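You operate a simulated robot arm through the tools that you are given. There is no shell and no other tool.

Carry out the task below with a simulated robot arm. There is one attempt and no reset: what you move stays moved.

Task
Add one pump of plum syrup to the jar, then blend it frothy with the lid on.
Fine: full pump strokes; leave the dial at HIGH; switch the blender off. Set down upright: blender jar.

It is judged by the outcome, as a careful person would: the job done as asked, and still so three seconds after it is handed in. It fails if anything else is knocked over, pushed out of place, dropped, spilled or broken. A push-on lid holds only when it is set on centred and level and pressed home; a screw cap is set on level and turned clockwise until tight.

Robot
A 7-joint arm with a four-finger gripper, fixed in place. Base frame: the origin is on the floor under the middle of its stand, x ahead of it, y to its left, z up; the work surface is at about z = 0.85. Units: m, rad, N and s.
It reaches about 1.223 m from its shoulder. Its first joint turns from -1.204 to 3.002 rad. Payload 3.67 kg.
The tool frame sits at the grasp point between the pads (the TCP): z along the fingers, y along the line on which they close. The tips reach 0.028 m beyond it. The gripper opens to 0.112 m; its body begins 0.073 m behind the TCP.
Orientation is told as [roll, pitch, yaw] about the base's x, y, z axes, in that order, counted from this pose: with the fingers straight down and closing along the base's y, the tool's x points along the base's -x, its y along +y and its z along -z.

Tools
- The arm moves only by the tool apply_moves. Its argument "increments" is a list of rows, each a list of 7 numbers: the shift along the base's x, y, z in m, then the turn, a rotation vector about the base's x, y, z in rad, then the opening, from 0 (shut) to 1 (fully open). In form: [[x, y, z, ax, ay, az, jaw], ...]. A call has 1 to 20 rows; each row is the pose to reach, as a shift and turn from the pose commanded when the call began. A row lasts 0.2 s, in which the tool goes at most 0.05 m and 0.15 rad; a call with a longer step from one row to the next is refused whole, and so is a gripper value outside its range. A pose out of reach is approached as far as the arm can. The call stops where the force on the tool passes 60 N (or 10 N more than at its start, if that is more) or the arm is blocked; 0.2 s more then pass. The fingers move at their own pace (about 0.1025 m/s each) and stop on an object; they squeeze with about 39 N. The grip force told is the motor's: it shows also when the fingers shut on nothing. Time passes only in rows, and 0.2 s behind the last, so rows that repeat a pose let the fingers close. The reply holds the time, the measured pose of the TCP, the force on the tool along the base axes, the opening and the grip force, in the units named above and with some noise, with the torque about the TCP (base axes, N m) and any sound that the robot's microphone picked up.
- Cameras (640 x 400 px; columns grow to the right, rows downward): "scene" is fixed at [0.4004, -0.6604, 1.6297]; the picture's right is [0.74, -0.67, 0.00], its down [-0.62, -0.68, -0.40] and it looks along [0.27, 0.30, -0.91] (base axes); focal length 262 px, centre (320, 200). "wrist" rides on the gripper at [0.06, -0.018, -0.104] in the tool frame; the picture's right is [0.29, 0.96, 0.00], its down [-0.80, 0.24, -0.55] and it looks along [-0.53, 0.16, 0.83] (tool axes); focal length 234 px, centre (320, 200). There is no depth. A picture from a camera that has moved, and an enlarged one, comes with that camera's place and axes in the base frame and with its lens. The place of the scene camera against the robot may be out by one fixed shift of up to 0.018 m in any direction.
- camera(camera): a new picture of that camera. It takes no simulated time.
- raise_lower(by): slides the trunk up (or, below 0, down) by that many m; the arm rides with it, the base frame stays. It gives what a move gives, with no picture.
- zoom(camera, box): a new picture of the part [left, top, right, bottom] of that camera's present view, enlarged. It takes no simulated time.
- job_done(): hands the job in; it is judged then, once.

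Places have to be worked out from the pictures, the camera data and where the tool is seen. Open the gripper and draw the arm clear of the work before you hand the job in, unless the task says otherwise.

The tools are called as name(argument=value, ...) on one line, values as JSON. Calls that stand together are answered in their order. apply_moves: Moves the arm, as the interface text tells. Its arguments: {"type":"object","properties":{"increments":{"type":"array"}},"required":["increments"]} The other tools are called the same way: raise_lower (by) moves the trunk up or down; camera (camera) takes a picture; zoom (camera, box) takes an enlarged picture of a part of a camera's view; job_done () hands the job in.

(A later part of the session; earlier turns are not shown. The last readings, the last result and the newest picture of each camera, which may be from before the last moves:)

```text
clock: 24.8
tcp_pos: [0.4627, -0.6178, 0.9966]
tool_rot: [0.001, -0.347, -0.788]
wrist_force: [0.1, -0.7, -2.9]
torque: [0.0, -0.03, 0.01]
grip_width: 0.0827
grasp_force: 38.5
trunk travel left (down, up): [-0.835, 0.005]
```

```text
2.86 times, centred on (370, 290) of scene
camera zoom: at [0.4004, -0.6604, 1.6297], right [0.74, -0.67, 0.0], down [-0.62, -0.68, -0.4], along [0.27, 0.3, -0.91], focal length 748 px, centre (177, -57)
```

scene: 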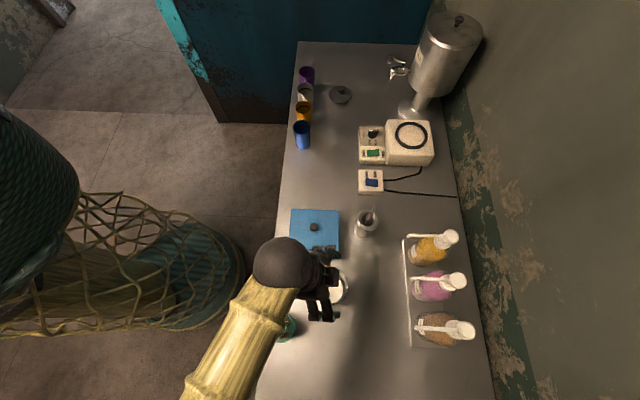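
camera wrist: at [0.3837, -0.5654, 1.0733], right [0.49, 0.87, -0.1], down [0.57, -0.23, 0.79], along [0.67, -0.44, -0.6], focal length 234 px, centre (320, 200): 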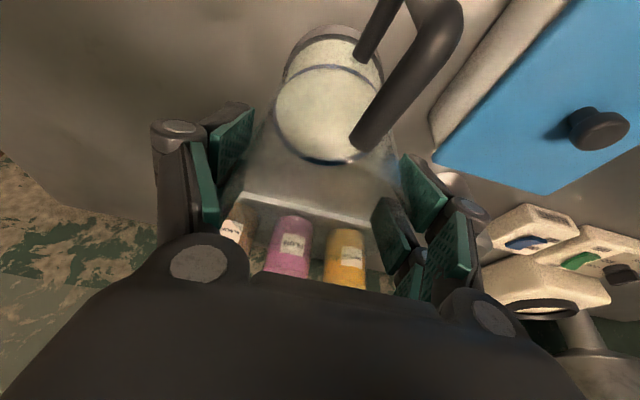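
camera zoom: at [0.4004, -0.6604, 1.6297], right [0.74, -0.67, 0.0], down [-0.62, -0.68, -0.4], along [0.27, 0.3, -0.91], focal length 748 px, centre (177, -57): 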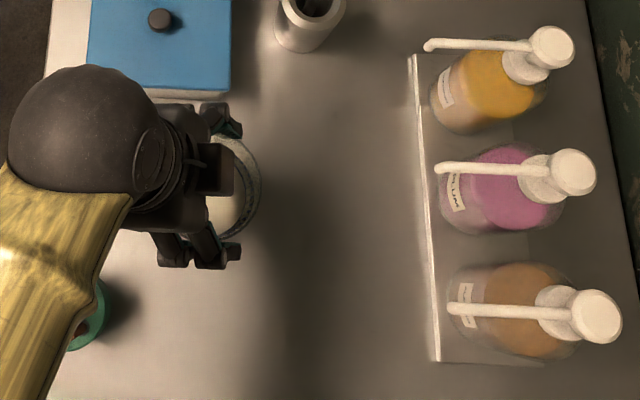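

Held securely (≈3 N load, jar unmoved in the grip). Now I carry it toward the plum spout, whose nozzle I place at (0.594, -0.728, 1.05), stopping 3 cm short to check.

apply_moves(increments=[[0.016, -0.013, 0, 0, 0, 0, 0.3], [0.036, -0.029, 0, 0, 0, 0, 0.3], [0.056, -0.045, 0, 0, 0, 0, 0.3], [0.076, -0.061, 0, 0, 0, 0, 0.3], [0.09, -0.069, -0.005, 0, 0, 0, 0.3], [0.096, -0.073, -0.01, 0, 0, 0, 0.3], [0.096, -0.073, -0.01, 0, 0, 0, 0.3]])

camera(camera="wrist")

zoom(camera="scene", box=[300, 210, 500, 360])

```text
clock: 26.4
tcp_pos: [0.5599, -0.6944, 0.984]
tool_rot: [0.002, -0.344, -0.788]
wrist_force: [-0.6, -0.1, -3.7]
torque: [0.02, 0.01, 0.05]
grip_width: 0.0826
grasp_force: 39.5
trunk travel left (down, up): [-0.835, 0.005]
```

```text
taken
camera wrist: at [0.4812, -0.6413, 1.0628], right [0.49, 0.87, -0.1], down [0.57, -0.23, 0.79], along [0.67, -0.44, -0.6], focal length 234 px, centre (320, 200)
```

wrist: 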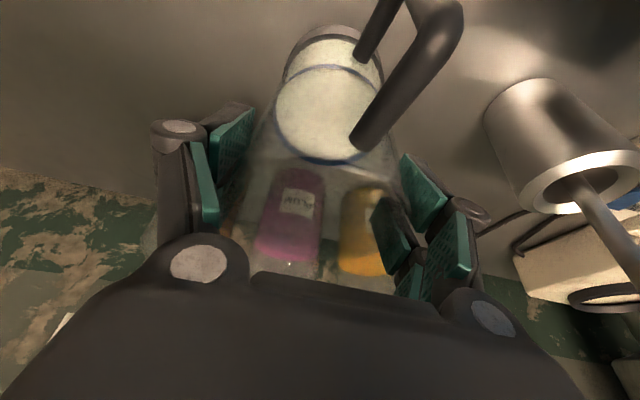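

```text
2.67 times, centred on (400, 285) of scene
camera zoom: at [0.4004, -0.6604, 1.6297], right [0.74, -0.67, 0.0], down [-0.62, -0.68, -0.4], along [0.27, 0.3, -0.91], focal length 698 px, centre (107, -27)
```

zoom: 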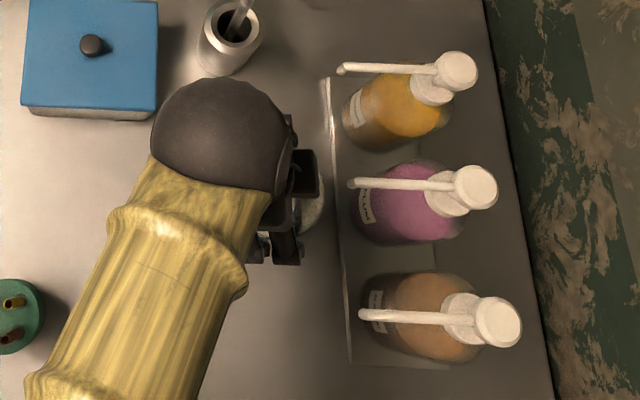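

I check the dark block on the front of the gripper against the spout before going the last stretch.

zoom(camera="scene", box=[360, 240, 440, 300])

zoom(camera="wrist", box=[220, 120, 440, 300])

```text
6.67 times, centred on (400, 270) of scene
camera zoom: at [0.4004, -0.6604, 1.6297], right [0.74, -0.67, 0.0], down [-0.62, -0.68, -0.4], along [0.27, 0.3, -0.91], focal length 1745 px, centre (-213, -267)
```

zoom: 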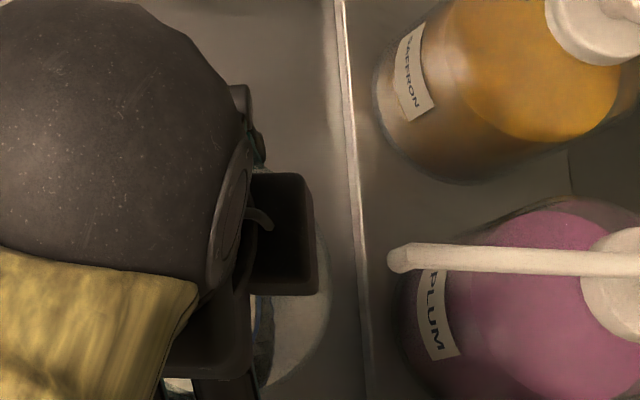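

```text
2.22 times, centred on (330, 210) of wrist
camera zoom: at [0.4812, -0.6413, 1.0628], right [0.49, 0.87, -0.1], down [0.57, -0.23, 0.79], along [0.67, -0.44, -0.6], focal length 520 px, centre (298, 178)
```

zoom: 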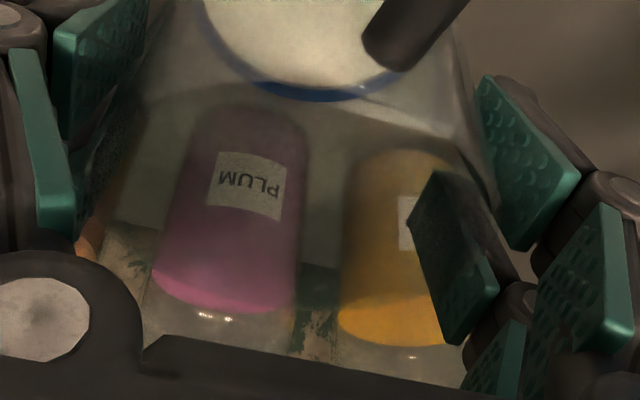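

The gripper's front block would come within millimetres of the spout at this tilt. I set the jar down here (about 5 cm short of the spout) and will re-grip it with a steeper tilt.

apply_moves(increments=[[0, 0, -0.007, 0, 0, 0, 0.3], [0, 0, -0.014, 0, 0, 0, 0.3], [0, 0, -0.018, 0, 0, 0, 0.3], [0, 0, -0.02, 0, 0, 0, 0.3], [0, 0, -0.02, 0, 0, 0, 0.3]])

```text
clock: 27.6
tcp_pos: [0.5584, -0.6888, 0.9664]
tool_rot: [0.001, -0.35, -0.786]
wrist_force: [0.5, 0.2, -4.0]
torque: [-0.02, -0.02, 0.02]
grip_width: 0.0826
grasp_force: 39.1
trunk travel left (down, up): [-0.835, 0.005]
```

Still carrying the jar's weight, so I lower a few more millimetres until the table takes it.

apply_moves(increments=[[0, 0, -0.002, 0, 0, 0, 0.3], [0, 0, -0.003, 0, 0, 0, 0.3], [0, 0, -0.003, 0, 0, 0, 0.3]])

```text
clock: 28.4
tcp_pos: [0.5579, -0.6864, 0.9663]
tool_rot: [-0.002, -0.351, -0.786]
wrist_force: [0.5, -3.8, 7.6]
torque: [-0.06, 0.13, 0.07]
grip_width: 0.0826
grasp_force: 39.4
trunk travel left (down, up): [-0.835, 0.005]
```

Table contact is made (+7.6 N). I ease back 2 mm and open the jaws.

apply_moves(increments=[[0, 0, 0.002, 0, 0, 0, 0.3], [0, 0, 0.002, 0, 0, 0, 0.78], [0, 0, 0.002, 0, 0, 0, 0.9], [0, 0, 0.002, 0, 0, 0, 1.0], [0, 0, 0.002, 0, 0, 0, 1.0]])

camera(camera="wrist")

zoom(camera="scene", box=[300, 210, 500, 360])

```text
clock: 29.6
tcp_pos: [0.558, -0.6925, 0.9649]
tool_rot: [0.0, -0.346, -0.787]
wrist_force: [-1.0, -0.4, 0.0]
torque: [-0.01, 0.03, 0.01]
grip_width: 0.112
grasp_force: 0.1
trunk travel left (down, up): [-0.835, 0.005]
```

```text
taken
camera wrist: at [0.4805, -0.64, 1.0418], right [0.49, 0.87, -0.1], down [0.57, -0.23, 0.79], along [0.66, -0.44, -0.6], focal length 234 px, centre (320, 200)
```

wrist: 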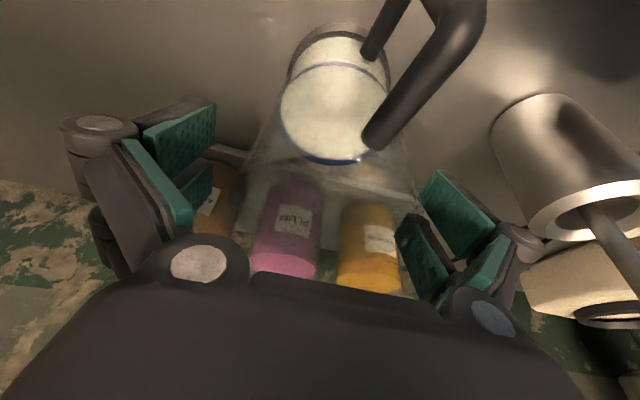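

```text
2.67 times, centred on (400, 285) of scene
camera zoom: at [0.4004, -0.6604, 1.6297], right [0.74, -0.67, 0.0], down [-0.62, -0.68, -0.4], along [0.27, 0.3, -0.91], focal length 698 px, centre (107, -27)
```

zoom: 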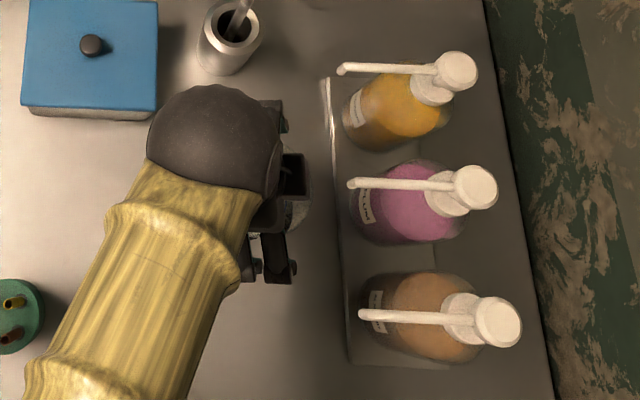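

The jar stands upright and free. I rotate the open gripper in place about the closing axis to ~42° tilt, the fingers staying beside the jar.

apply_moves(increments=[[0.001, -0.001, 0.003, -0.054, -0.054, 0, 1], [0.001, -0.001, 0.003, -0.109, -0.108, 0, 1], [0.001, -0.001, 0.003, -0.164, -0.163, 0, 1], [0.001, -0.001, 0.003, -0.218, -0.217, 0, 1], [0.001, -0.001, 0.003, -0.273, -0.2715, 0, 1], [0.001, -0.001, 0.003, -0.273, -0.2715, 0, 1]])

camera(camera="wrist")

zoom(camera="scene", box=[300, 210, 500, 360])

```text
clock: 31.0
tcp_pos: [0.5596, -0.6895, 0.9695]
tool_rot: [-0.003, -0.734, -0.784]
wrist_force: [0.4, 1.2, 0.0]
torque: [-0.05, -0.02, -0.02]
grip_width: 0.112
grasp_force: 0.1
trunk travel left (down, up): [-0.835, 0.005]
```

```text
taken
camera wrist: at [0.4659, -0.621, 1.007], right [0.53, 0.83, -0.19], down [0.33, 0.01, 0.95], along [0.78, -0.56, -0.26], focal length 234 px, centre (320, 200)
```

wrist: 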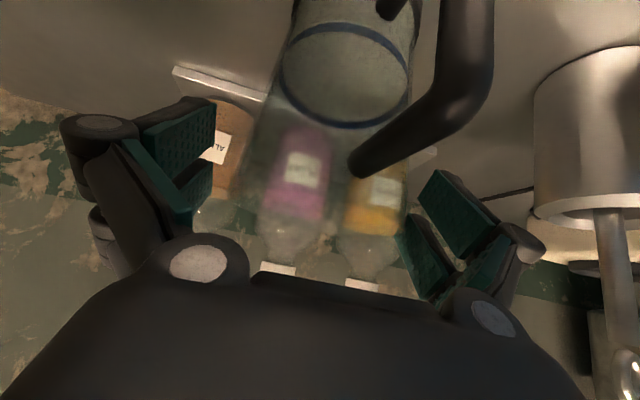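

```text
2.67 times, centred on (400, 285) of scene
camera zoom: at [0.4004, -0.6604, 1.6297], right [0.74, -0.67, 0.0], down [-0.62, -0.68, -0.4], along [0.27, 0.3, -0.91], focal length 698 px, centre (107, -27)
```

zoom: 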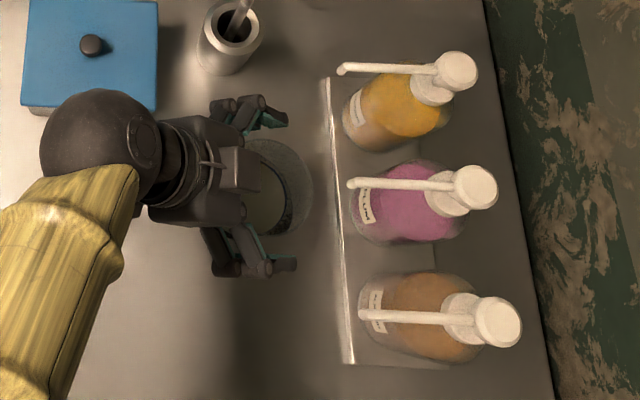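

At 42° the palm and block now sit well back. I close on the jar again.

apply_moves(increments=[[0, 0, 0, 0, 0, 0, 0.85], [0, 0, 0, 0, 0, 0, 0.7], [0, 0, 0, 0, 0, 0, 0.5], [0, 0, 0, 0, 0, 0, 0.3], [0, 0, 0, 0, 0, 0, 0.3]])

apply_moves(increments=[[0, 0, 0.004, 0, 0, 0, 0.3], [0, 0, 0.008, 0, 0, 0, 0.3], [0, 0, 0.008, 0, 0, 0, 0.3], [0, 0, 0.008, 0, 0, 0, 0.3]])

camera(camera="wrist")

```text
clock: 32.2
tcp_pos: [0.5595, -0.6923, 0.9676]
tool_rot: [-0.001, -0.731, -0.788]
wrist_force: [-0.5, 0.4, -0.1]
torque: [-0.01, -0.01, -0.01]
grip_width: 0.0826
grasp_force: 38.9
trunk travel left (down, up): [-0.835, 0.005]
```

```text
clock: 33.2
tcp_pos: [0.5591, -0.6915, 0.9772]
tool_rot: [-0.001, -0.73, -0.787]
wrist_force: [-1.1, 0.0, -2.6]
torque: [-0.03, -0.05, -0.03]
grip_width: 0.0831
grasp_force: 39.2
trunk travel left (down, up): [-0.835, 0.005]
```

```text
taken
camera wrist: at [0.4658, -0.6238, 1.014], right [0.53, 0.83, -0.19], down [0.33, 0.01, 0.94], along [0.78, -0.56, -0.26], focal length 234 px, centre (320, 200)
```

wrist: 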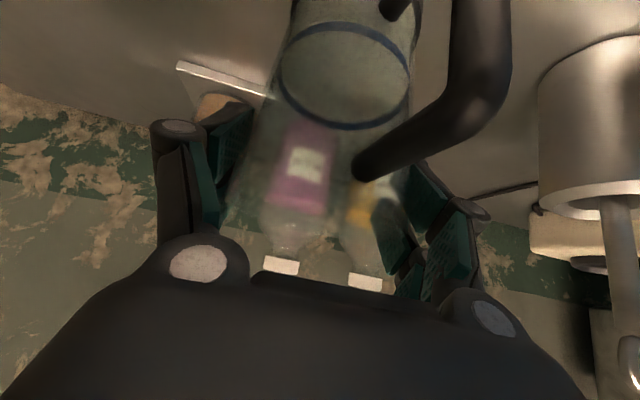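

Lifted 8 mm and steady. Now I slide forward 35 mm toward the wall so the nozzle is over the jar mouth.

apply_moves(increments=[[0.006, -0.006, 0, 0, 0, 0, 0.3], [0.0125, -0.0125, 0, 0, 0, 0, 0.3], [0.019, -0.019, 0, 0, 0, 0, 0.3], [0.025, -0.025, 0, 0, 0, 0, 0.3], [0.025, -0.025, 0, 0, 0, 0, 0.3]])

zoom(camera="scene", box=[340, 230, 480, 330])

camera(camera="wrist")

```text
clock: 34.4
tcp_pos: [0.5825, -0.7193, 0.9748]
tool_rot: [0.001, -0.731, -0.787]
wrist_force: [-0.5, 0.1, -2.4]
torque: [-0.04, -0.03, 0.0]
grip_width: 0.0831
grasp_force: 38.9
trunk travel left (down, up): [-0.835, 0.005]
```

```text
4.00 times, centred on (410, 280) of scene
camera zoom: at [0.4004, -0.6604, 1.6297], right [0.74, -0.67, 0.0], down [-0.62, -0.68, -0.4], along [0.27, 0.3, -0.91], focal length 1047 px, centre (-40, -120)
```

zoom: 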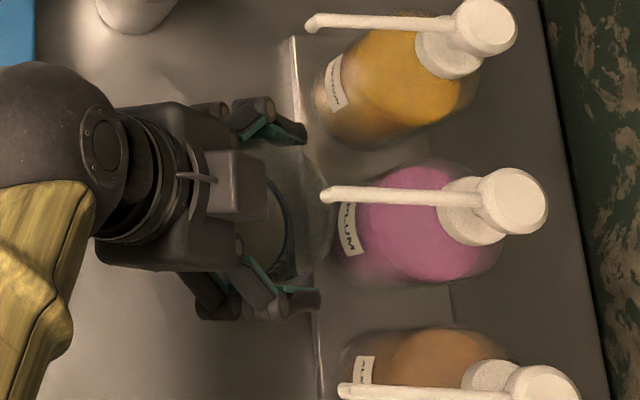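

```text
taken
camera wrist: at [0.4901, -0.6508, 1.0131], right [0.53, 0.83, -0.19], down [0.33, 0.01, 0.94], along [0.78, -0.56, -0.27], focal length 234 px, centre (320, 200)
```

wrist: 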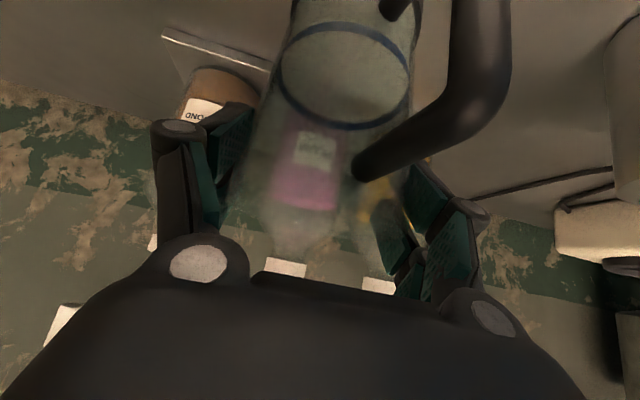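

From the scene view, the nozzle projects about 1.2–2.4 cm wallward of the jar's centre. I move another 7 mm forward and then lower the jar to the table.

apply_moves(increments=[[0.005, -0.005, 0, 0, 0, 0, 0.3], [0.005, -0.005, -0.004, 0, 0, 0, 0.3], [0.005, -0.005, -0.007, 0, 0, 0, 0.3], [0.005, -0.005, -0.009, 0, 0, 0, 0.3], [0.005, -0.005, -0.009, 0, 0, 0, 0.3]])

zoom(camera="scene", box=[380, 250, 450, 310])

```text
clock: 35.6
tcp_pos: [0.5892, -0.7219, 0.9675]
tool_rot: [0.001, -0.732, -0.787]
wrist_force: [-0.3, -0.4, -3.2]
torque: [-0.03, -0.02, 0.02]
grip_width: 0.0829
grasp_force: 38.9
trunk travel left (down, up): [-0.835, 0.005]
```

```text
6.67 times, centred on (415, 280) of scene
camera zoom: at [0.4004, -0.6604, 1.6297], right [0.74, -0.67, 0.0], down [-0.62, -0.68, -0.4], along [0.27, 0.3, -0.91], focal length 1745 px, centre (-313, -333)
```

zoom: 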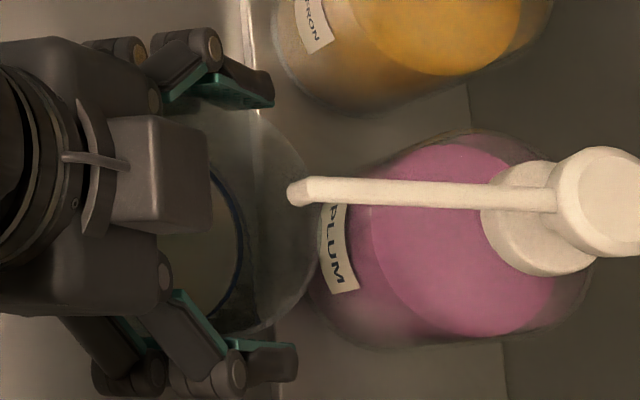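

The nozzle is now about 1.7 cm off the jar centre and laterally centred, well inside the mouth. I lower the last few millimetres until the table takes the weight.

apply_moves(increments=[[0, 0, -0.001, 0, 0, 0, 0.3], [0, 0, -0.002, 0, 0, 0, 0.3], [0, 0, -0.002, 0, 0, 0, 0.3]])

```text
clock: 36.4
tcp_pos: [0.5892, -0.7196, 0.9673]
tool_rot: [-0.006, -0.736, -0.785]
wrist_force: [0.0, -3.5, 4.1]
torque: [0.02, -0.09, -0.03]
grip_width: 0.0828
grasp_force: 38.8
trunk travel left (down, up): [-0.835, 0.005]
```

Contact made. I release with only a small opening (neighbouring bottles are close), then back out along the tool axis.

apply_moves(increments=[[0, 0, 0.001, 0, 0, 0, 0.3], [0, 0, 0.001, 0, 0, 0, 0.78], [0, 0, 0.001, 0, 0, 0, 0.83], [0, 0, 0.001, 0, 0, 0, 0.84], [0, 0, 0.001, 0, 0, 0, 0.84]])

zoom(camera="scene", box=[380, 250, 450, 310])

camera(camera="wrist")

```text
clock: 37.6
tcp_pos: [0.5895, -0.7222, 0.9648]
tool_rot: [-0.001, -0.732, -0.789]
wrist_force: [-0.1, 0.0, 0.1]
torque: [-0.04, 0.0, -0.01]
grip_width: 0.0938
grasp_force: 0.0
trunk travel left (down, up): [-0.835, 0.005]
```

```text
6.67 times, centred on (415, 280) of scene
camera zoom: at [0.4004, -0.6604, 1.6297], right [0.74, -0.67, 0.0], down [-0.62, -0.68, -0.4], along [0.27, 0.3, -0.91], focal length 1745 px, centre (-313, -333)
```

zoom: 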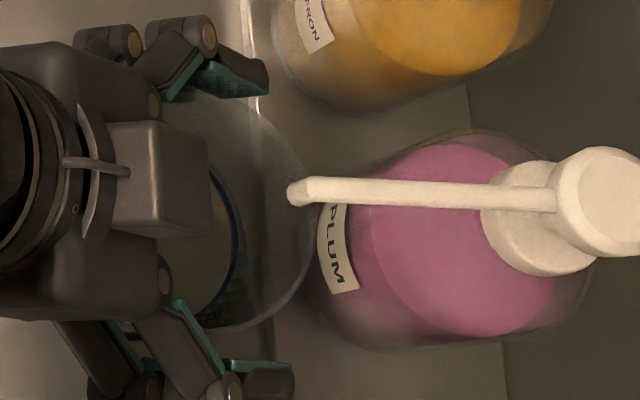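

```text
taken
camera wrist: at [0.4952, -0.655, 1.0025], right [0.53, 0.83, -0.19], down [0.33, 0.01, 0.94], along [0.78, -0.56, -0.27], focal length 234 px, centre (320, 200)
```

wrist: 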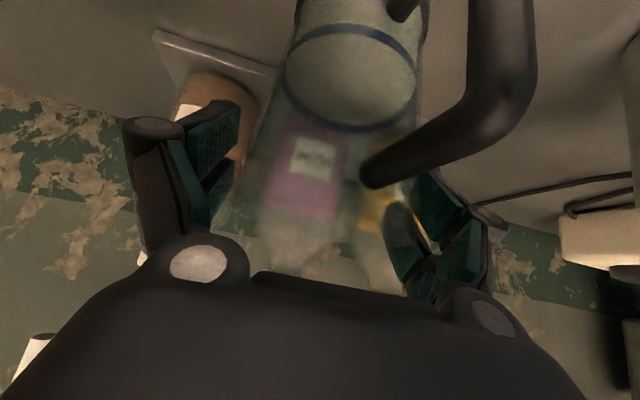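

The jar is released and steady under the spout. I withdraw along the tool axis and then up.

apply_moves(increments=[[-0.0095, 0.0095, 0.015, 0, 0, 0, 0.84], [-0.019, 0.019, 0.03, 0, 0, 0, 0.84], [-0.0285, 0.0285, 0.045, 0, 0, 0, 0.84], [-0.038, 0.038, 0.06, 0, 0, 0, 0.84], [-0.045, 0.045, 0.09, 0, 0, 0, 0.84], [-0.05, 0.05, 0.13, 0, 0, 0, 0.84], [-0.05, 0.05, 0.17, 0, 0, 0, 0.84], [-0.05, 0.05, 0.17, 0, 0, 0, 0.84]])

camera(camera="wrist")

zoom(camera="scene", box=[340, 230, 480, 330])

```text
clock: 39.4
tcp_pos: [0.5376, -0.6715, 1.1369]
tool_rot: [-0.001, -0.733, -0.788]
wrist_force: [-0.6, -1.0, -1.2]
torque: [-0.03, 0.01, -0.02]
grip_width: 0.0942
grasp_force: 0.0
trunk travel left (down, up): [-0.835, 0.005]
```

```text
taken
camera wrist: at [0.4449, -0.6029, 1.174], right [0.53, 0.83, -0.19], down [0.33, 0.01, 0.94], along [0.78, -0.56, -0.27], focal length 234 px, centre (320, 200)
```

wrist: 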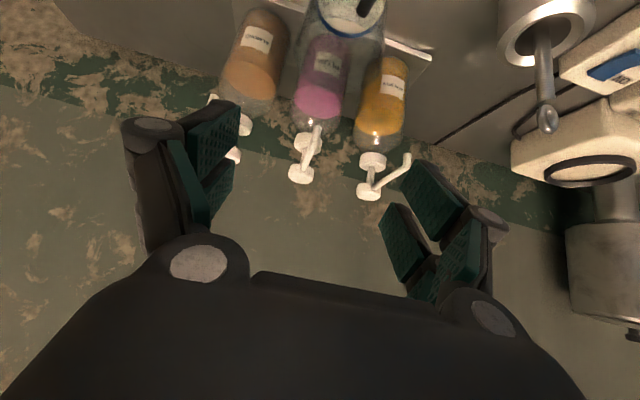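

```text
4.00 times, centred on (410, 280) of scene
camera zoom: at [0.4004, -0.6604, 1.6297], right [0.74, -0.67, 0.0], down [-0.62, -0.68, -0.4], along [0.27, 0.3, -0.91], focal length 1047 px, centre (-40, -120)
```

zoom: 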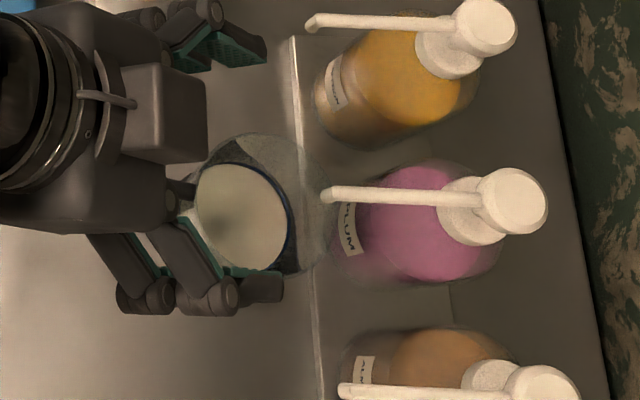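

Jar standing under the spout. I check the nozzle-over-mouth alignment from the wrist view too.

zoom(camera="wrist", box=[270, 0, 420, 200])

zoom(camera="scene", box=[385, 255, 435, 305])

```text
2.00 times, centred on (345, 100) of wrist
camera zoom: at [0.4449, -0.6029, 1.174], right [0.53, 0.83, -0.19], down [0.33, 0.01, 0.94], along [0.78, -0.56, -0.27], focal length 468 px, centre (270, 400)
```

zoom: 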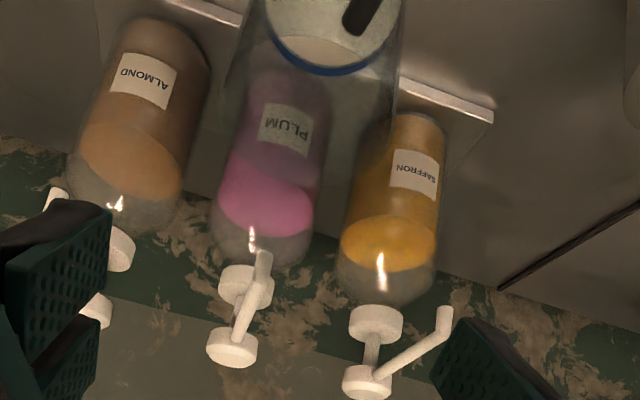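

```text
8.00 times, centred on (410, 280) of scene
camera zoom: at [0.4004, -0.6604, 1.6297], right [0.74, -0.67, 0.0], down [-0.62, -0.68, -0.4], along [0.27, 0.3, -0.91], focal length 2094 px, centre (-400, -440)
```

zoom: 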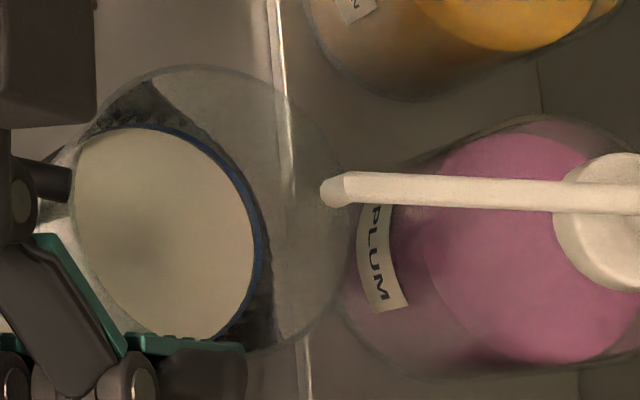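

By projection the nozzle is about 1–1.5 cm from the jar's centre, safely inside the mouth. Next: rise, bring the tool vertical, close the fingers and go above the plum pump head at (0.659, -0.794).

apply_moves(increments=[[0, 0, 0.04, 0.065, 0.0646, 0, 0.6], [0, 0, 0.08, 0.13, 0.1292, 0, 0.3], [0, 0, 0.12, 0.195, 0.1939, 0, 0], [0.024, -0.0245, 0.12, 0.26, 0.2585, 0, 0], [0.048, -0.049, 0.12, 0.325, 0.323, 0, 0], [0.072, -0.0735, 0.12, 0.39, 0.388, 0, 0], [0.097, -0.098, 0.11, 0.455, 0.4525, 0, 0], [0.1214, -0.1225, 0.09, 0.5196, 0.517, 0, 0], [0.1214, -0.1225, 0.06, 0.5196, 0.517, 0, 0], [0.1214, -0.1225, 0.06, 0.5196, 0.517, 0, 0]])

camera(camera="wrist")

zoom(camera="scene", box=[340, 210, 500, 350])

```text
clock: 41.6
tcp_pos: [0.6602, -0.8019, 1.1936]
tool_rot: [0.002, 0.0, -0.787]
wrist_force: [-0.7, 0.3, 0.3]
torque: [-0.04, 0.01, -0.01]
grip_width: 0.0
grasp_force: 35.5
trunk travel left (down, up): [-0.835, 0.005]
```

```text
taken
camera wrist: at [0.605, -0.7722, 1.2982], right [0.47, 0.88, 0.0], down [0.73, -0.4, 0.55], along [0.49, -0.26, -0.83], focal length 234 px, centre (320, 200)
```

wrist: 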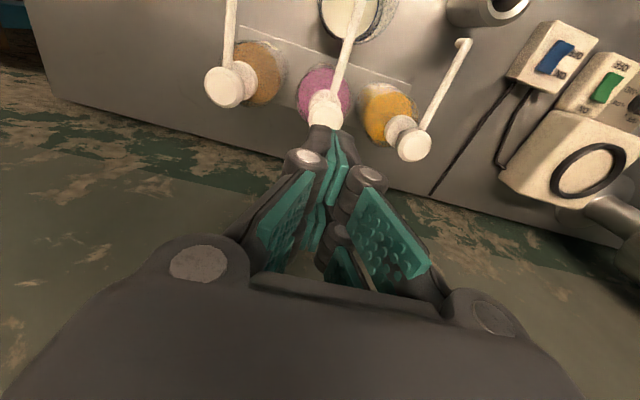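

```text
2.86 times, centred on (420, 280) of scene
camera zoom: at [0.4004, -0.6604, 1.6297], right [0.74, -0.67, 0.0], down [-0.62, -0.68, -0.4], along [0.27, 0.3, -0.91], focal length 748 px, centre (34, -29)
```

zoom: 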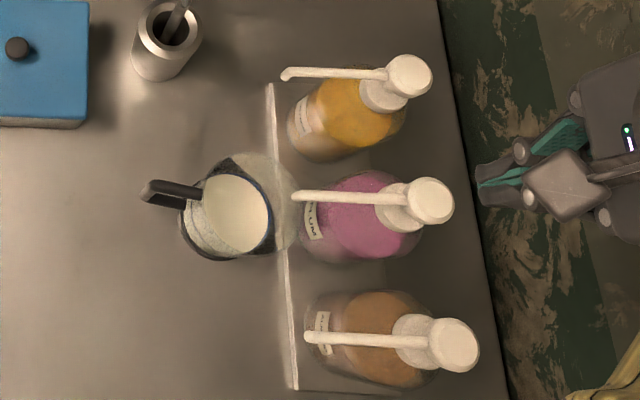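

The fingers close to a point above the pump. I zoom to compare the fingertip line with the pump head's centre before pressing.

zoom(camera="wrist", box=[260, 50, 400, 190])

apply_moves(increments=[[0, 0, 0, 0, 0, 0, 0]])

```text
2.86 times, centred on (330, 120) of wrist
camera zoom: at [0.605, -0.7722, 1.2982], right [0.47, 0.88, 0.0], down [0.73, -0.4, 0.55], along [0.49, -0.26, -0.83], focal length 669 px, centre (291, 429)
```

zoom: 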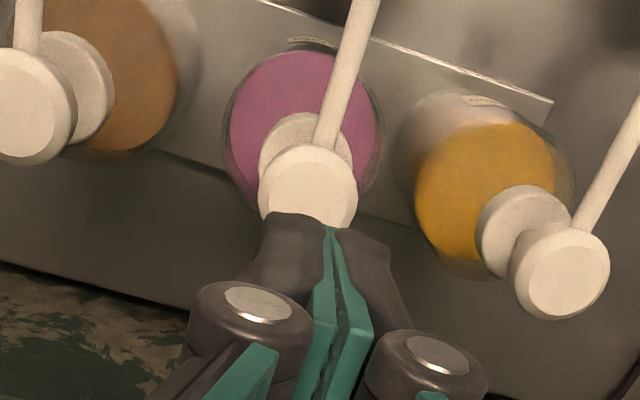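

```text
clock: 42.0
tcp_pos: [0.6588, -0.7992, 1.1978]
tool_rot: [0.001, -0.007, -0.79]
wrist_force: [-0.3, 0.1, -0.3]
torque: [0.01, -0.02, -0.02]
grip_width: 0.0
grasp_force: 35.9
trunk travel left (down, up): [-0.835, 0.005]
```

Head centre confirmed at ≈(0.659, -0.7945). I correct by a few millimetres and descend to just above the head.

apply_moves(increments=[[0.002, 0.003, -0.03, 0, 0, 0, 0], [0.002, 0.003, -0.06, 0, 0, 0, 0], [0.002, 0.003, -0.085, 0, 0, 0, 0], [0.002, 0.003, -0.085, 0, 0, 0, 0]])

camera(camera="wrist")

zoom(camera="scene", box=[400, 230, 500, 330])

```text
clock: 43.0
tcp_pos: [0.6625, -0.7901, 1.1127]
tool_rot: [0.0, -0.005, -0.787]
wrist_force: [-0.1, -0.8, -0.4]
torque: [0.03, 0.0, 0.0]
grip_width: 0.0
grasp_force: 35.6
trunk travel left (down, up): [-0.835, 0.005]
```

```text
taken
camera wrist: at [0.6072, -0.7599, 1.2164], right [0.47, 0.88, 0.0], down [0.73, -0.39, 0.56], along [0.49, -0.27, -0.83], focal length 234 px, centre (320, 200)
```

wrist: 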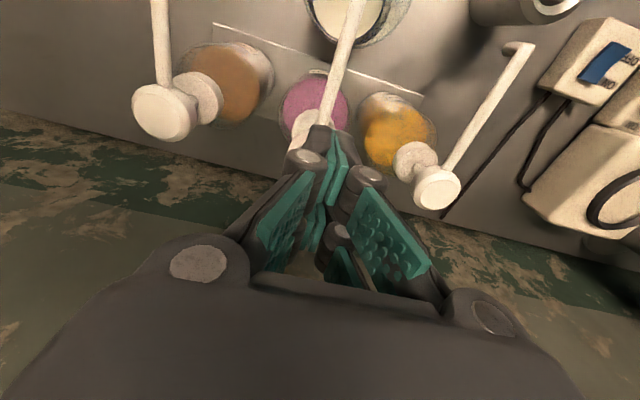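

```text
4.00 times, centred on (450, 280) of scene
camera zoom: at [0.4004, -0.6604, 1.6297], right [0.74, -0.67, 0.0], down [-0.62, -0.68, -0.4], along [0.27, 0.3, -0.91], focal length 1047 px, centre (-200, -120)
```

zoom: 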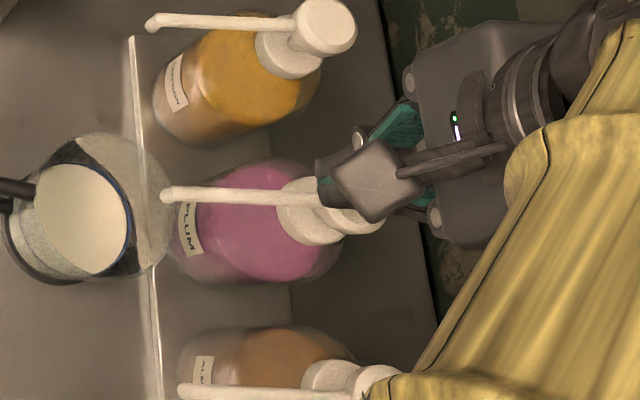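

I zoom to verify the fingertips sit over the head rather than beside it.

zoom(camera="wrist", box=[240, 80, 400, 220])

apply_moves(increments=[[0, 0, 0, 0, 0, 0, 0]])

zoom(camera="scene", box=[440, 260, 480, 300])

```text
2.86 times, centred on (320, 150) of wrist
camera zoom: at [0.6072, -0.7599, 1.2164], right [0.47, 0.88, 0.0], down [0.73, -0.39, 0.56], along [0.49, -0.27, -0.83], focal length 669 px, centre (320, 343)
```

zoom: 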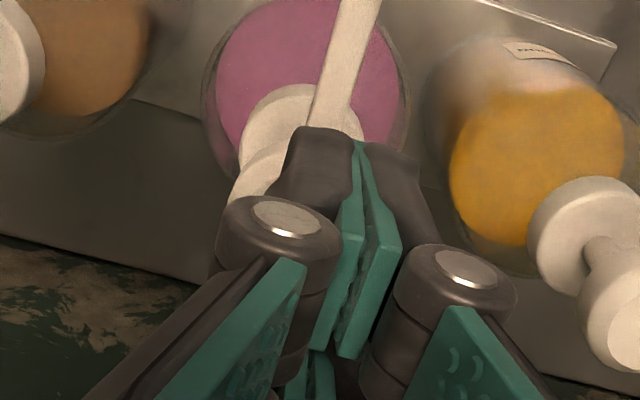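

```text
clock: 43.4
tcp_pos: [0.6633, -0.7896, 1.1129]
tool_rot: [-0.003, -0.005, -0.787]
wrist_force: [0.8, 0.1, -0.3]
torque: [-0.02, 0.04, -0.04]
grip_width: 0.0
grasp_force: 35.5
trunk travel left (down, up): [-0.835, 0.005]
```

```text
10.00 times, centred on (460, 280) of scene
camera zoom: at [0.4004, -0.6604, 1.6297], right [0.74, -0.67, 0.0], down [-0.62, -0.68, -0.4], along [0.27, 0.3, -0.91], focal length 2618 px, centre (-1080, -600)
```

zoom: 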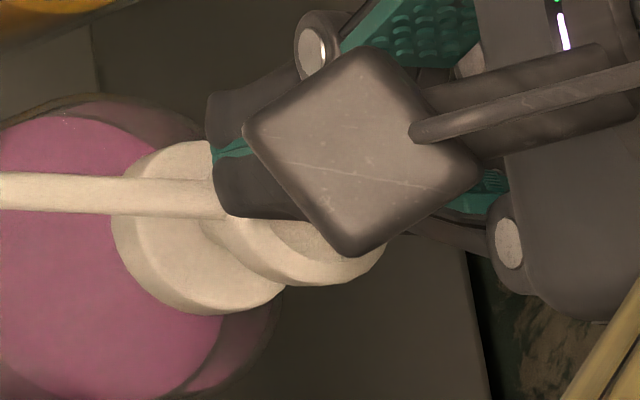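

The tip axis is about 6 mm off toward the saffron side. I shift to centre over the head and check.

apply_moves(increments=[[-0.004, -0.0045, 0, 0, 0, 0, 0], [-0.004, -0.0045, 0, 0, 0, 0, 0], [-0.004, -0.0045, 0, 0, 0, 0, 0]])

zoom(camera="wrist", box=[240, 80, 400, 220])

```text
clock: 44.2
tcp_pos: [0.6575, -0.7983, 1.1084]
tool_rot: [0.001, 0.0, -0.787]
wrist_force: [0.7, 0.9, -0.7]
torque: [0.0, -0.01, 0.0]
grip_width: 0.0002
grasp_force: 35.8
trunk travel left (down, up): [-0.835, 0.005]
```

```text
2.86 times, centred on (320, 150) of wrist
camera zoom: at [0.603, -0.768, 1.2135], right [0.47, 0.88, 0.0], down [0.73, -0.4, 0.55], along [0.49, -0.26, -0.83], focal length 669 px, centre (320, 343)
```

zoom: 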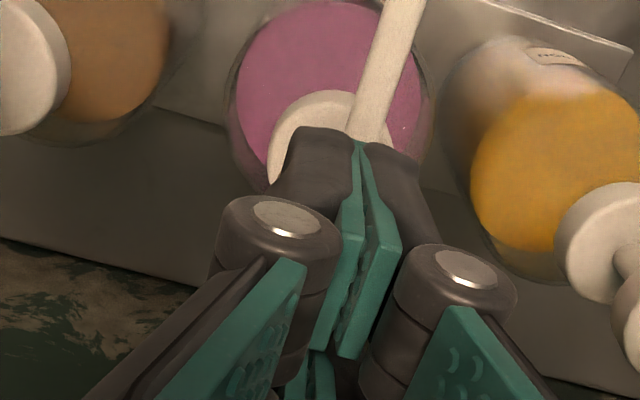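

Centred within ~3 mm now. I press the pump straight down in one continuous stroke until it bottoms out (the call stops on force).

apply_moves(increments=[[0, 0, -0.006, 0, 0, 0, 0], [0, 0, -0.012, 0, 0, 0, 0], [0, 0, -0.018, 0, 0, 0, 0], [0, 0, -0.024, 0, 0, 0, 0], [0, 0, -0.03, 0, 0, 0, 0], [0, 0, -0.036, 0, 0, 0, 0], [0, 0, -0.041, 0, 0, 0, 0], [0, 0, -0.046, 0, 0, 0, 0], [0, 0, -0.051, 0, 0, 0, 0], [0, 0, -0.056, 0, 0, 0, 0], [0, 0, -0.06, 0, 0, 0, 0], [0, 0, -0.064, 0, 0, 0, 0], [0, 0, -0.064, 0, 0, 0, 0]])

zoom(camera="scene", box=[380, 230, 500, 330])

camera(camera="wrist")

```text
clock: 46.0
tcp_pos: [0.6662, -0.7672, 1.0876]
tool_rot: [-0.012, -0.025, -0.78]
wrist_force: [1.1, 3.6, 6.2]
torque: [0.08, -0.05, 0.03]
grip_width: 0.0001
grasp_force: 35.0
trunk travel left (down, up): [-0.835, 0.005]
stopped in row 8: the force on the tool passed its limit at 62 N (the readings are from after the stop); the commanded pose is now the measured one
```

```text
4.00 times, centred on (440, 280) of scene
camera zoom: at [0.4004, -0.6604, 1.6297], right [0.74, -0.67, 0.0], down [-0.62, -0.68, -0.4], along [0.27, 0.3, -0.91], focal length 1047 px, centre (-160, -120)
```

zoom: 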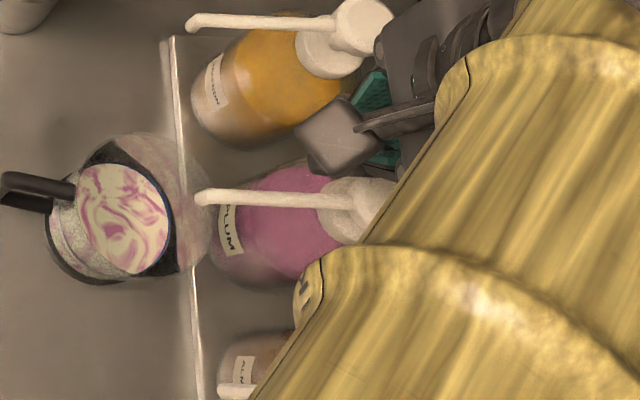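

```text
taken
camera wrist: at [0.6106, -0.735, 1.1908], right [0.47, 0.88, -0.02], down [0.73, -0.38, 0.57], along [0.5, -0.28, -0.82], focal length 234 px, centre (320, 200)
```

wrist: 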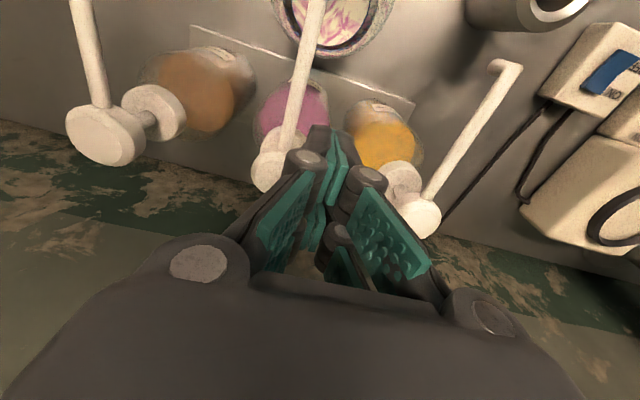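

Syrup went into the milk (purple swirl), and the stroke bottomed at 62 N, with the arm deflecting sideways afterwards. I lift straight up, letting the pump return, and then inspect.

apply_moves(increments=[[0, 0, 0.02, 0, 0, 0, 0], [0, 0, 0.05, 0, 0, 0, 0], [0, 0, 0.09, 0, 0, 0, 0], [0, 0, 0.13, 0, 0, 0, 0], [0, 0, 0.13, 0, 0, 0, 0]])

zoom(camera="scene", box=[360, 220, 500, 340])

camera(camera="wrist")

```text
clock: 47.2
tcp_pos: [0.6619, -0.7861, 1.2101]
tool_rot: [-0.002, -0.02, -0.785]
wrist_force: [-0.6, 0.4, -0.6]
torque: [-0.05, -0.02, 0.0]
grip_width: 0.0002
grasp_force: 35.8
trunk travel left (down, up): [-0.835, 0.005]
```

```text
3.33 times, centred on (430, 280) of scene
camera zoom: at [0.4004, -0.6604, 1.6297], right [0.74, -0.67, 0.0], down [-0.62, -0.68, -0.4], along [0.27, 0.3, -0.91], focal length 873 px, centre (-47, -67)
```

zoom: 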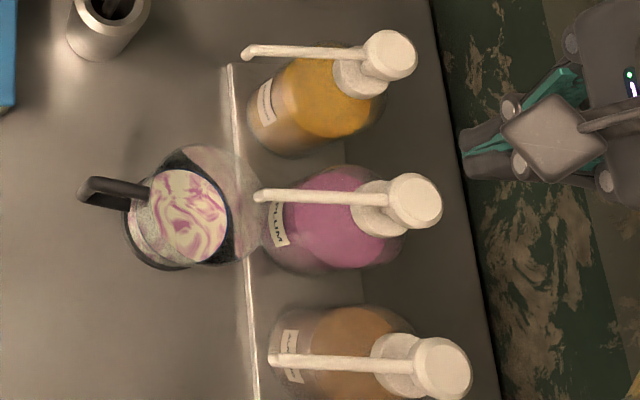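

```text
taken
camera wrist: at [0.6048, -0.7543, 1.3127], right [0.47, 0.88, -0.01], down [0.73, -0.38, 0.57], along [0.5, -0.28, -0.82], focal length 234 px, centre (320, 200)
```

wrist: 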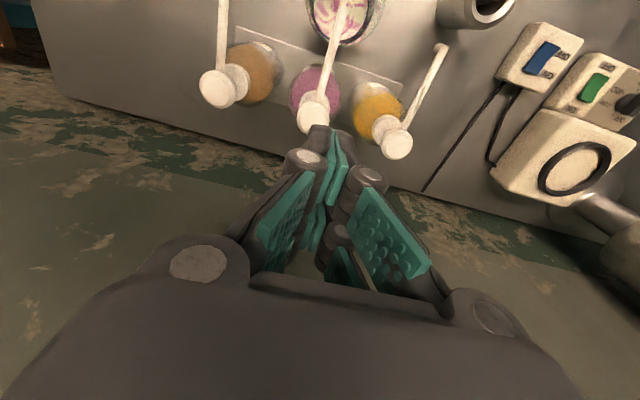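

The pump has returned to its full height. I zoom to check the jar's content and for any spill.

zoom(camera="scene", box=[360, 250, 430, 310])

```text
6.67 times, centred on (395, 280) of scene
camera zoom: at [0.4004, -0.6604, 1.6297], right [0.74, -0.67, 0.0], down [-0.62, -0.68, -0.4], along [0.27, 0.3, -0.91], focal length 1745 px, centre (-180, -333)
```

zoom: 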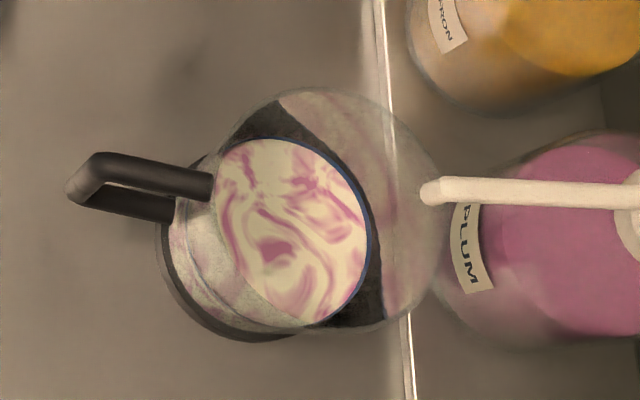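

One pump is in, nothing spilled, and the jar hasn't moved. Before picking it up, I survey the blender base and dispenser with the empty hand.

apply_moves(increments=[[0.0, 0.03, 0.01, 0, 0.002, 0.04, 0.3], [0.01, 0.065, 0.02, 0, 0.004, 0.1, 0.6], [0.024, 0.1, 0.02, 0, 0.006, 0.16, 1], [0.04, 0.135, 0.02, 0, 0.008, 0.22, 1], [0.056, 0.17, 0.02, 0, 0.01, 0.28, 1], [0.072, 0.205, 0.02, 0, 0.012, 0.34, 1], [0.088, 0.24, 0.02, 0, 0.014, 0.4, 1], [0.104, 0.275, 0.02, 0, 0.016, 0.46, 1], [0.12, 0.31, 0.02, 0, 0.018, 0.52, 1], [0.138, 0.336, 0.02, 0, 0.02, 0.587, 1], [0.138, 0.336, 0.02, 0, 0.02, 0.587, 1]])

camera(camera="wrist")

camera(camera="scene")

```text
clock: 49.6
tcp_pos: [0.7991, -0.4343, 1.2362]
tool_rot: [-0.024, -0.004, -0.195]
wrist_force: [0.5, 1.4, 1.0]
torque: [-0.1, -0.01, -0.01]
grip_width: 0.112
grasp_force: 0.1
trunk travel left (down, up): [-0.835, 0.005]
```

```text
taken
camera wrist: at [0.7386, -0.4372, 1.3405], right [-0.1, 1.0, -0.02], down [0.83, 0.09, 0.55], along [0.55, 0.03, -0.83], focal length 234 px, centre (320, 200)
```

wrist: 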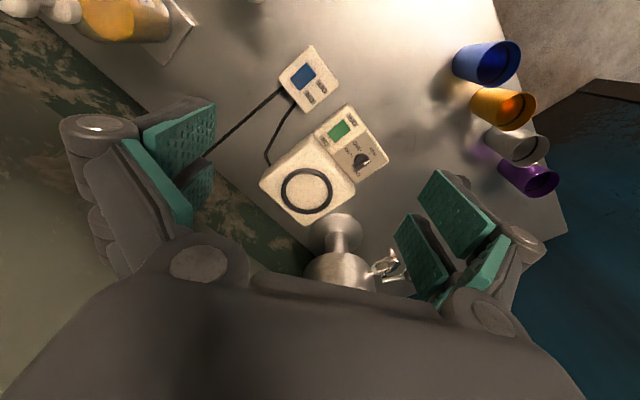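

```text
taken
```

scene: 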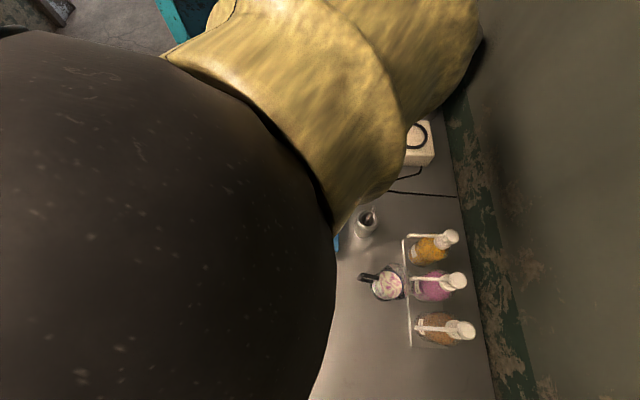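

A clear view of the base. I zoom for the ring geometry, the rockers and the dial.

zoom(camera="wrist", box=[245, 90, 405, 235])

zoom(camera="wrist", box=[310, 100, 395, 180])

zoom(camera="wrist", box=[270, 180, 420, 300])

zoom(camera="wrist", box=[270, 35, 350, 115])

```text
2.76 times, centred on (325, 162) of wrist
camera zoom: at [0.7386, -0.4372, 1.3405], right [-0.1, 1.0, -0.02], down [0.83, 0.09, 0.55], along [0.55, 0.03, -0.83], focal length 646 px, centre (306, 303)
```

zoom: 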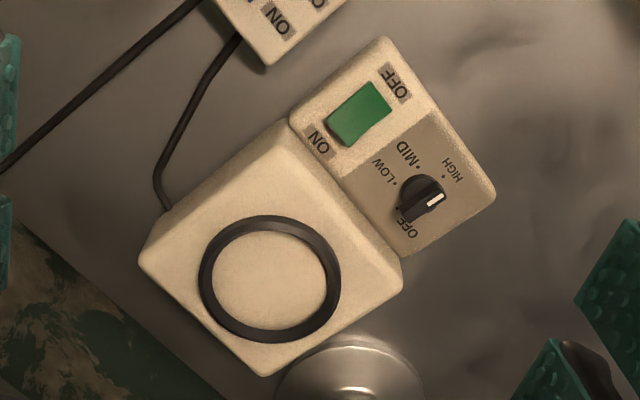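

```text
5.00 times, centred on (352, 140) of wrist
camera zoom: at [0.7386, -0.4372, 1.3405], right [-0.1, 1.0, -0.02], down [0.83, 0.09, 0.55], along [0.55, 0.03, -0.83], focal length 1171 px, centre (158, 500)
```

zoom: 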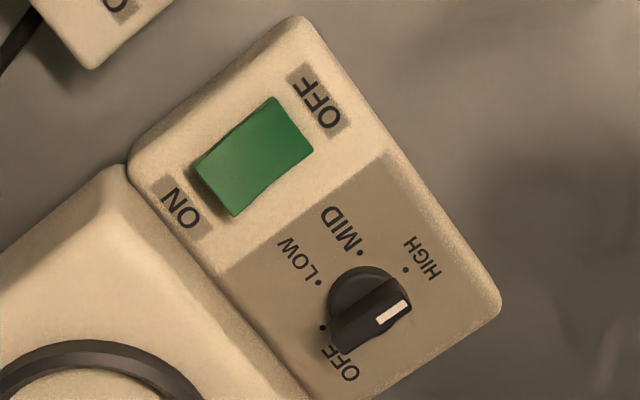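

```text
3.33 times, centred on (345, 240) of wrist
camera zoom: at [0.7386, -0.4372, 1.3405], right [-0.1, 1.0, -0.02], down [0.83, 0.09, 0.55], along [0.55, 0.03, -0.83], focal length 781 px, centre (237, 67)
```

zoom: 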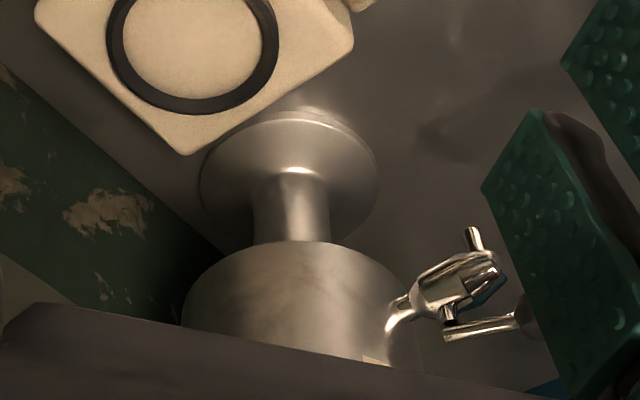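

```text
5.00 times, centred on (310, 75) of wrist
camera zoom: at [0.7386, -0.4372, 1.3405], right [-0.1, 1.0, -0.02], down [0.83, 0.09, 0.55], along [0.55, 0.03, -0.83], focal length 1171 px, centre (370, 825)
```

zoom: 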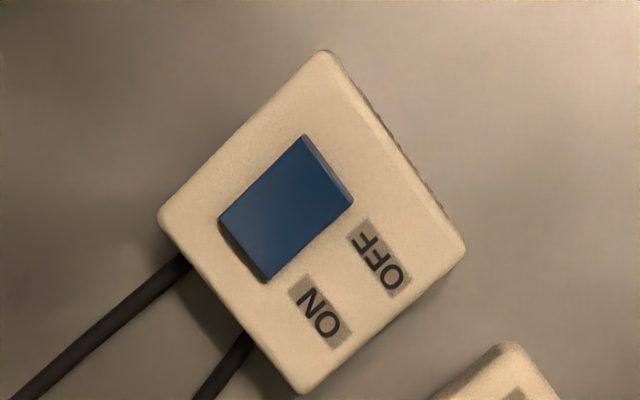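

Findings: ring centre ≈(0.992, -0.449), ring top ≈0.93, inner diameter ≈0.086; dial at HIGH; green rocker OFF, mains ON; dispenser tank is ~11 cm from the ring centre. Now back to the jar, first turning to yaw −45° above the table.

apply_moves(increments=[[-0.026, -0.02, 0.005, 0, 0, -0.066, 1], [-0.053, -0.041, 0.01, 0.004, 0, -0.132, 1], [-0.08, -0.062, 0.014, 0.008, 0, -0.198, 1], [-0.106, -0.083, 0.014, 0.012, 0, -0.264, 1], [-0.133, -0.104, 0.014, 0.016, 0, -0.33, 1], [-0.16, -0.124, 0.014, 0.02, 0, -0.396, 1], [-0.187, -0.145, 0.014, 0.022, 0, -0.462, 1], [-0.213, -0.166, 0.014, 0.024, 0, -0.528, 1], [-0.239, -0.186, 0.014, 0.024, 0, -0.592, 1], [-0.239, -0.186, 0.014, 0.024, 0, -0.592, 1]])

```text
clock: 51.8
tcp_pos: [0.5643, -0.6332, 1.2432]
tool_rot: [0.005, 0.013, -0.79]
wrist_force: [0.3, 0.0, 0.1]
torque: [-0.03, 0.02, -0.01]
grip_width: 0.1123
grasp_force: 0.1
trunk travel left (down, up): [-0.835, 0.005]
```

Now tilt to ~42° above and behind the jar, with jaws at 0.9.

apply_moves(increments=[[-0.004, -0.006, -0.01, -0.087, -0.0867, 0, 1], [-0.009, -0.013, -0.02, -0.174, -0.1733, 0, 1], [-0.013, -0.019, -0.035, -0.261, -0.26, 0, 0.95], [-0.018, -0.026, -0.05, -0.349, -0.3467, 0, 0.9], [-0.022, -0.032, -0.065, -0.436, -0.4333, 0, 0.9], [-0.027, -0.038, -0.08, -0.523, -0.52, 0, 0.9], [-0.027, -0.038, -0.083, -0.523, -0.52, 0, 0.9], [-0.027, -0.038, -0.083, -0.523, -0.52, 0, 0.9]])

camera(camera="wrist")

zoom(camera="scene", box=[340, 230, 480, 330])

```text
clock: 53.6
tcp_pos: [0.5344, -0.6679, 1.1639]
tool_rot: [0.006, -0.728, -0.791]
wrist_force: [-0.3, 0.1, 0.2]
torque: [-0.03, 0.04, 0.02]
grip_width: 0.1005
grasp_force: 0.1
trunk travel left (down, up): [-0.835, 0.005]
```

```text
taken
camera wrist: at [0.441, -0.6005, 1.2013], right [0.53, 0.83, -0.19], down [0.33, 0.01, 0.95], along [0.78, -0.56, -0.27], focal length 234 px, centre (320, 200)
```

wrist: 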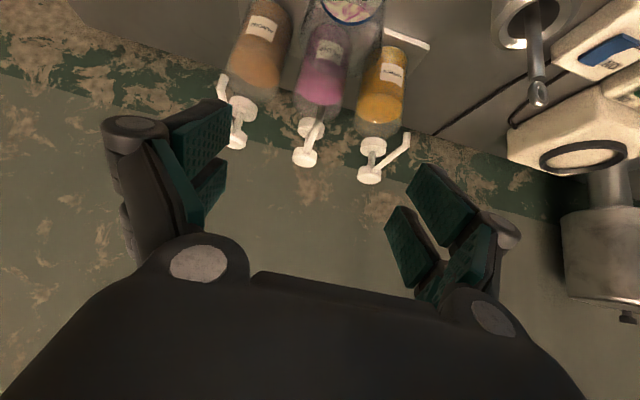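

```text
4.00 times, centred on (410, 280) of scene
camera zoom: at [0.4004, -0.6604, 1.6297], right [0.74, -0.67, 0.0], down [-0.62, -0.68, -0.4], along [0.27, 0.3, -0.91], focal length 1047 px, centre (-40, -120)
```

zoom: 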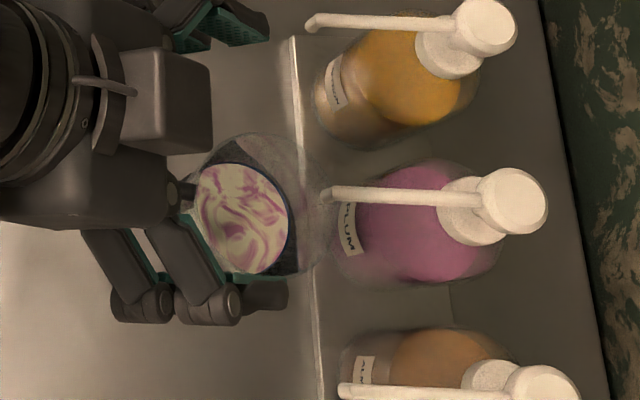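

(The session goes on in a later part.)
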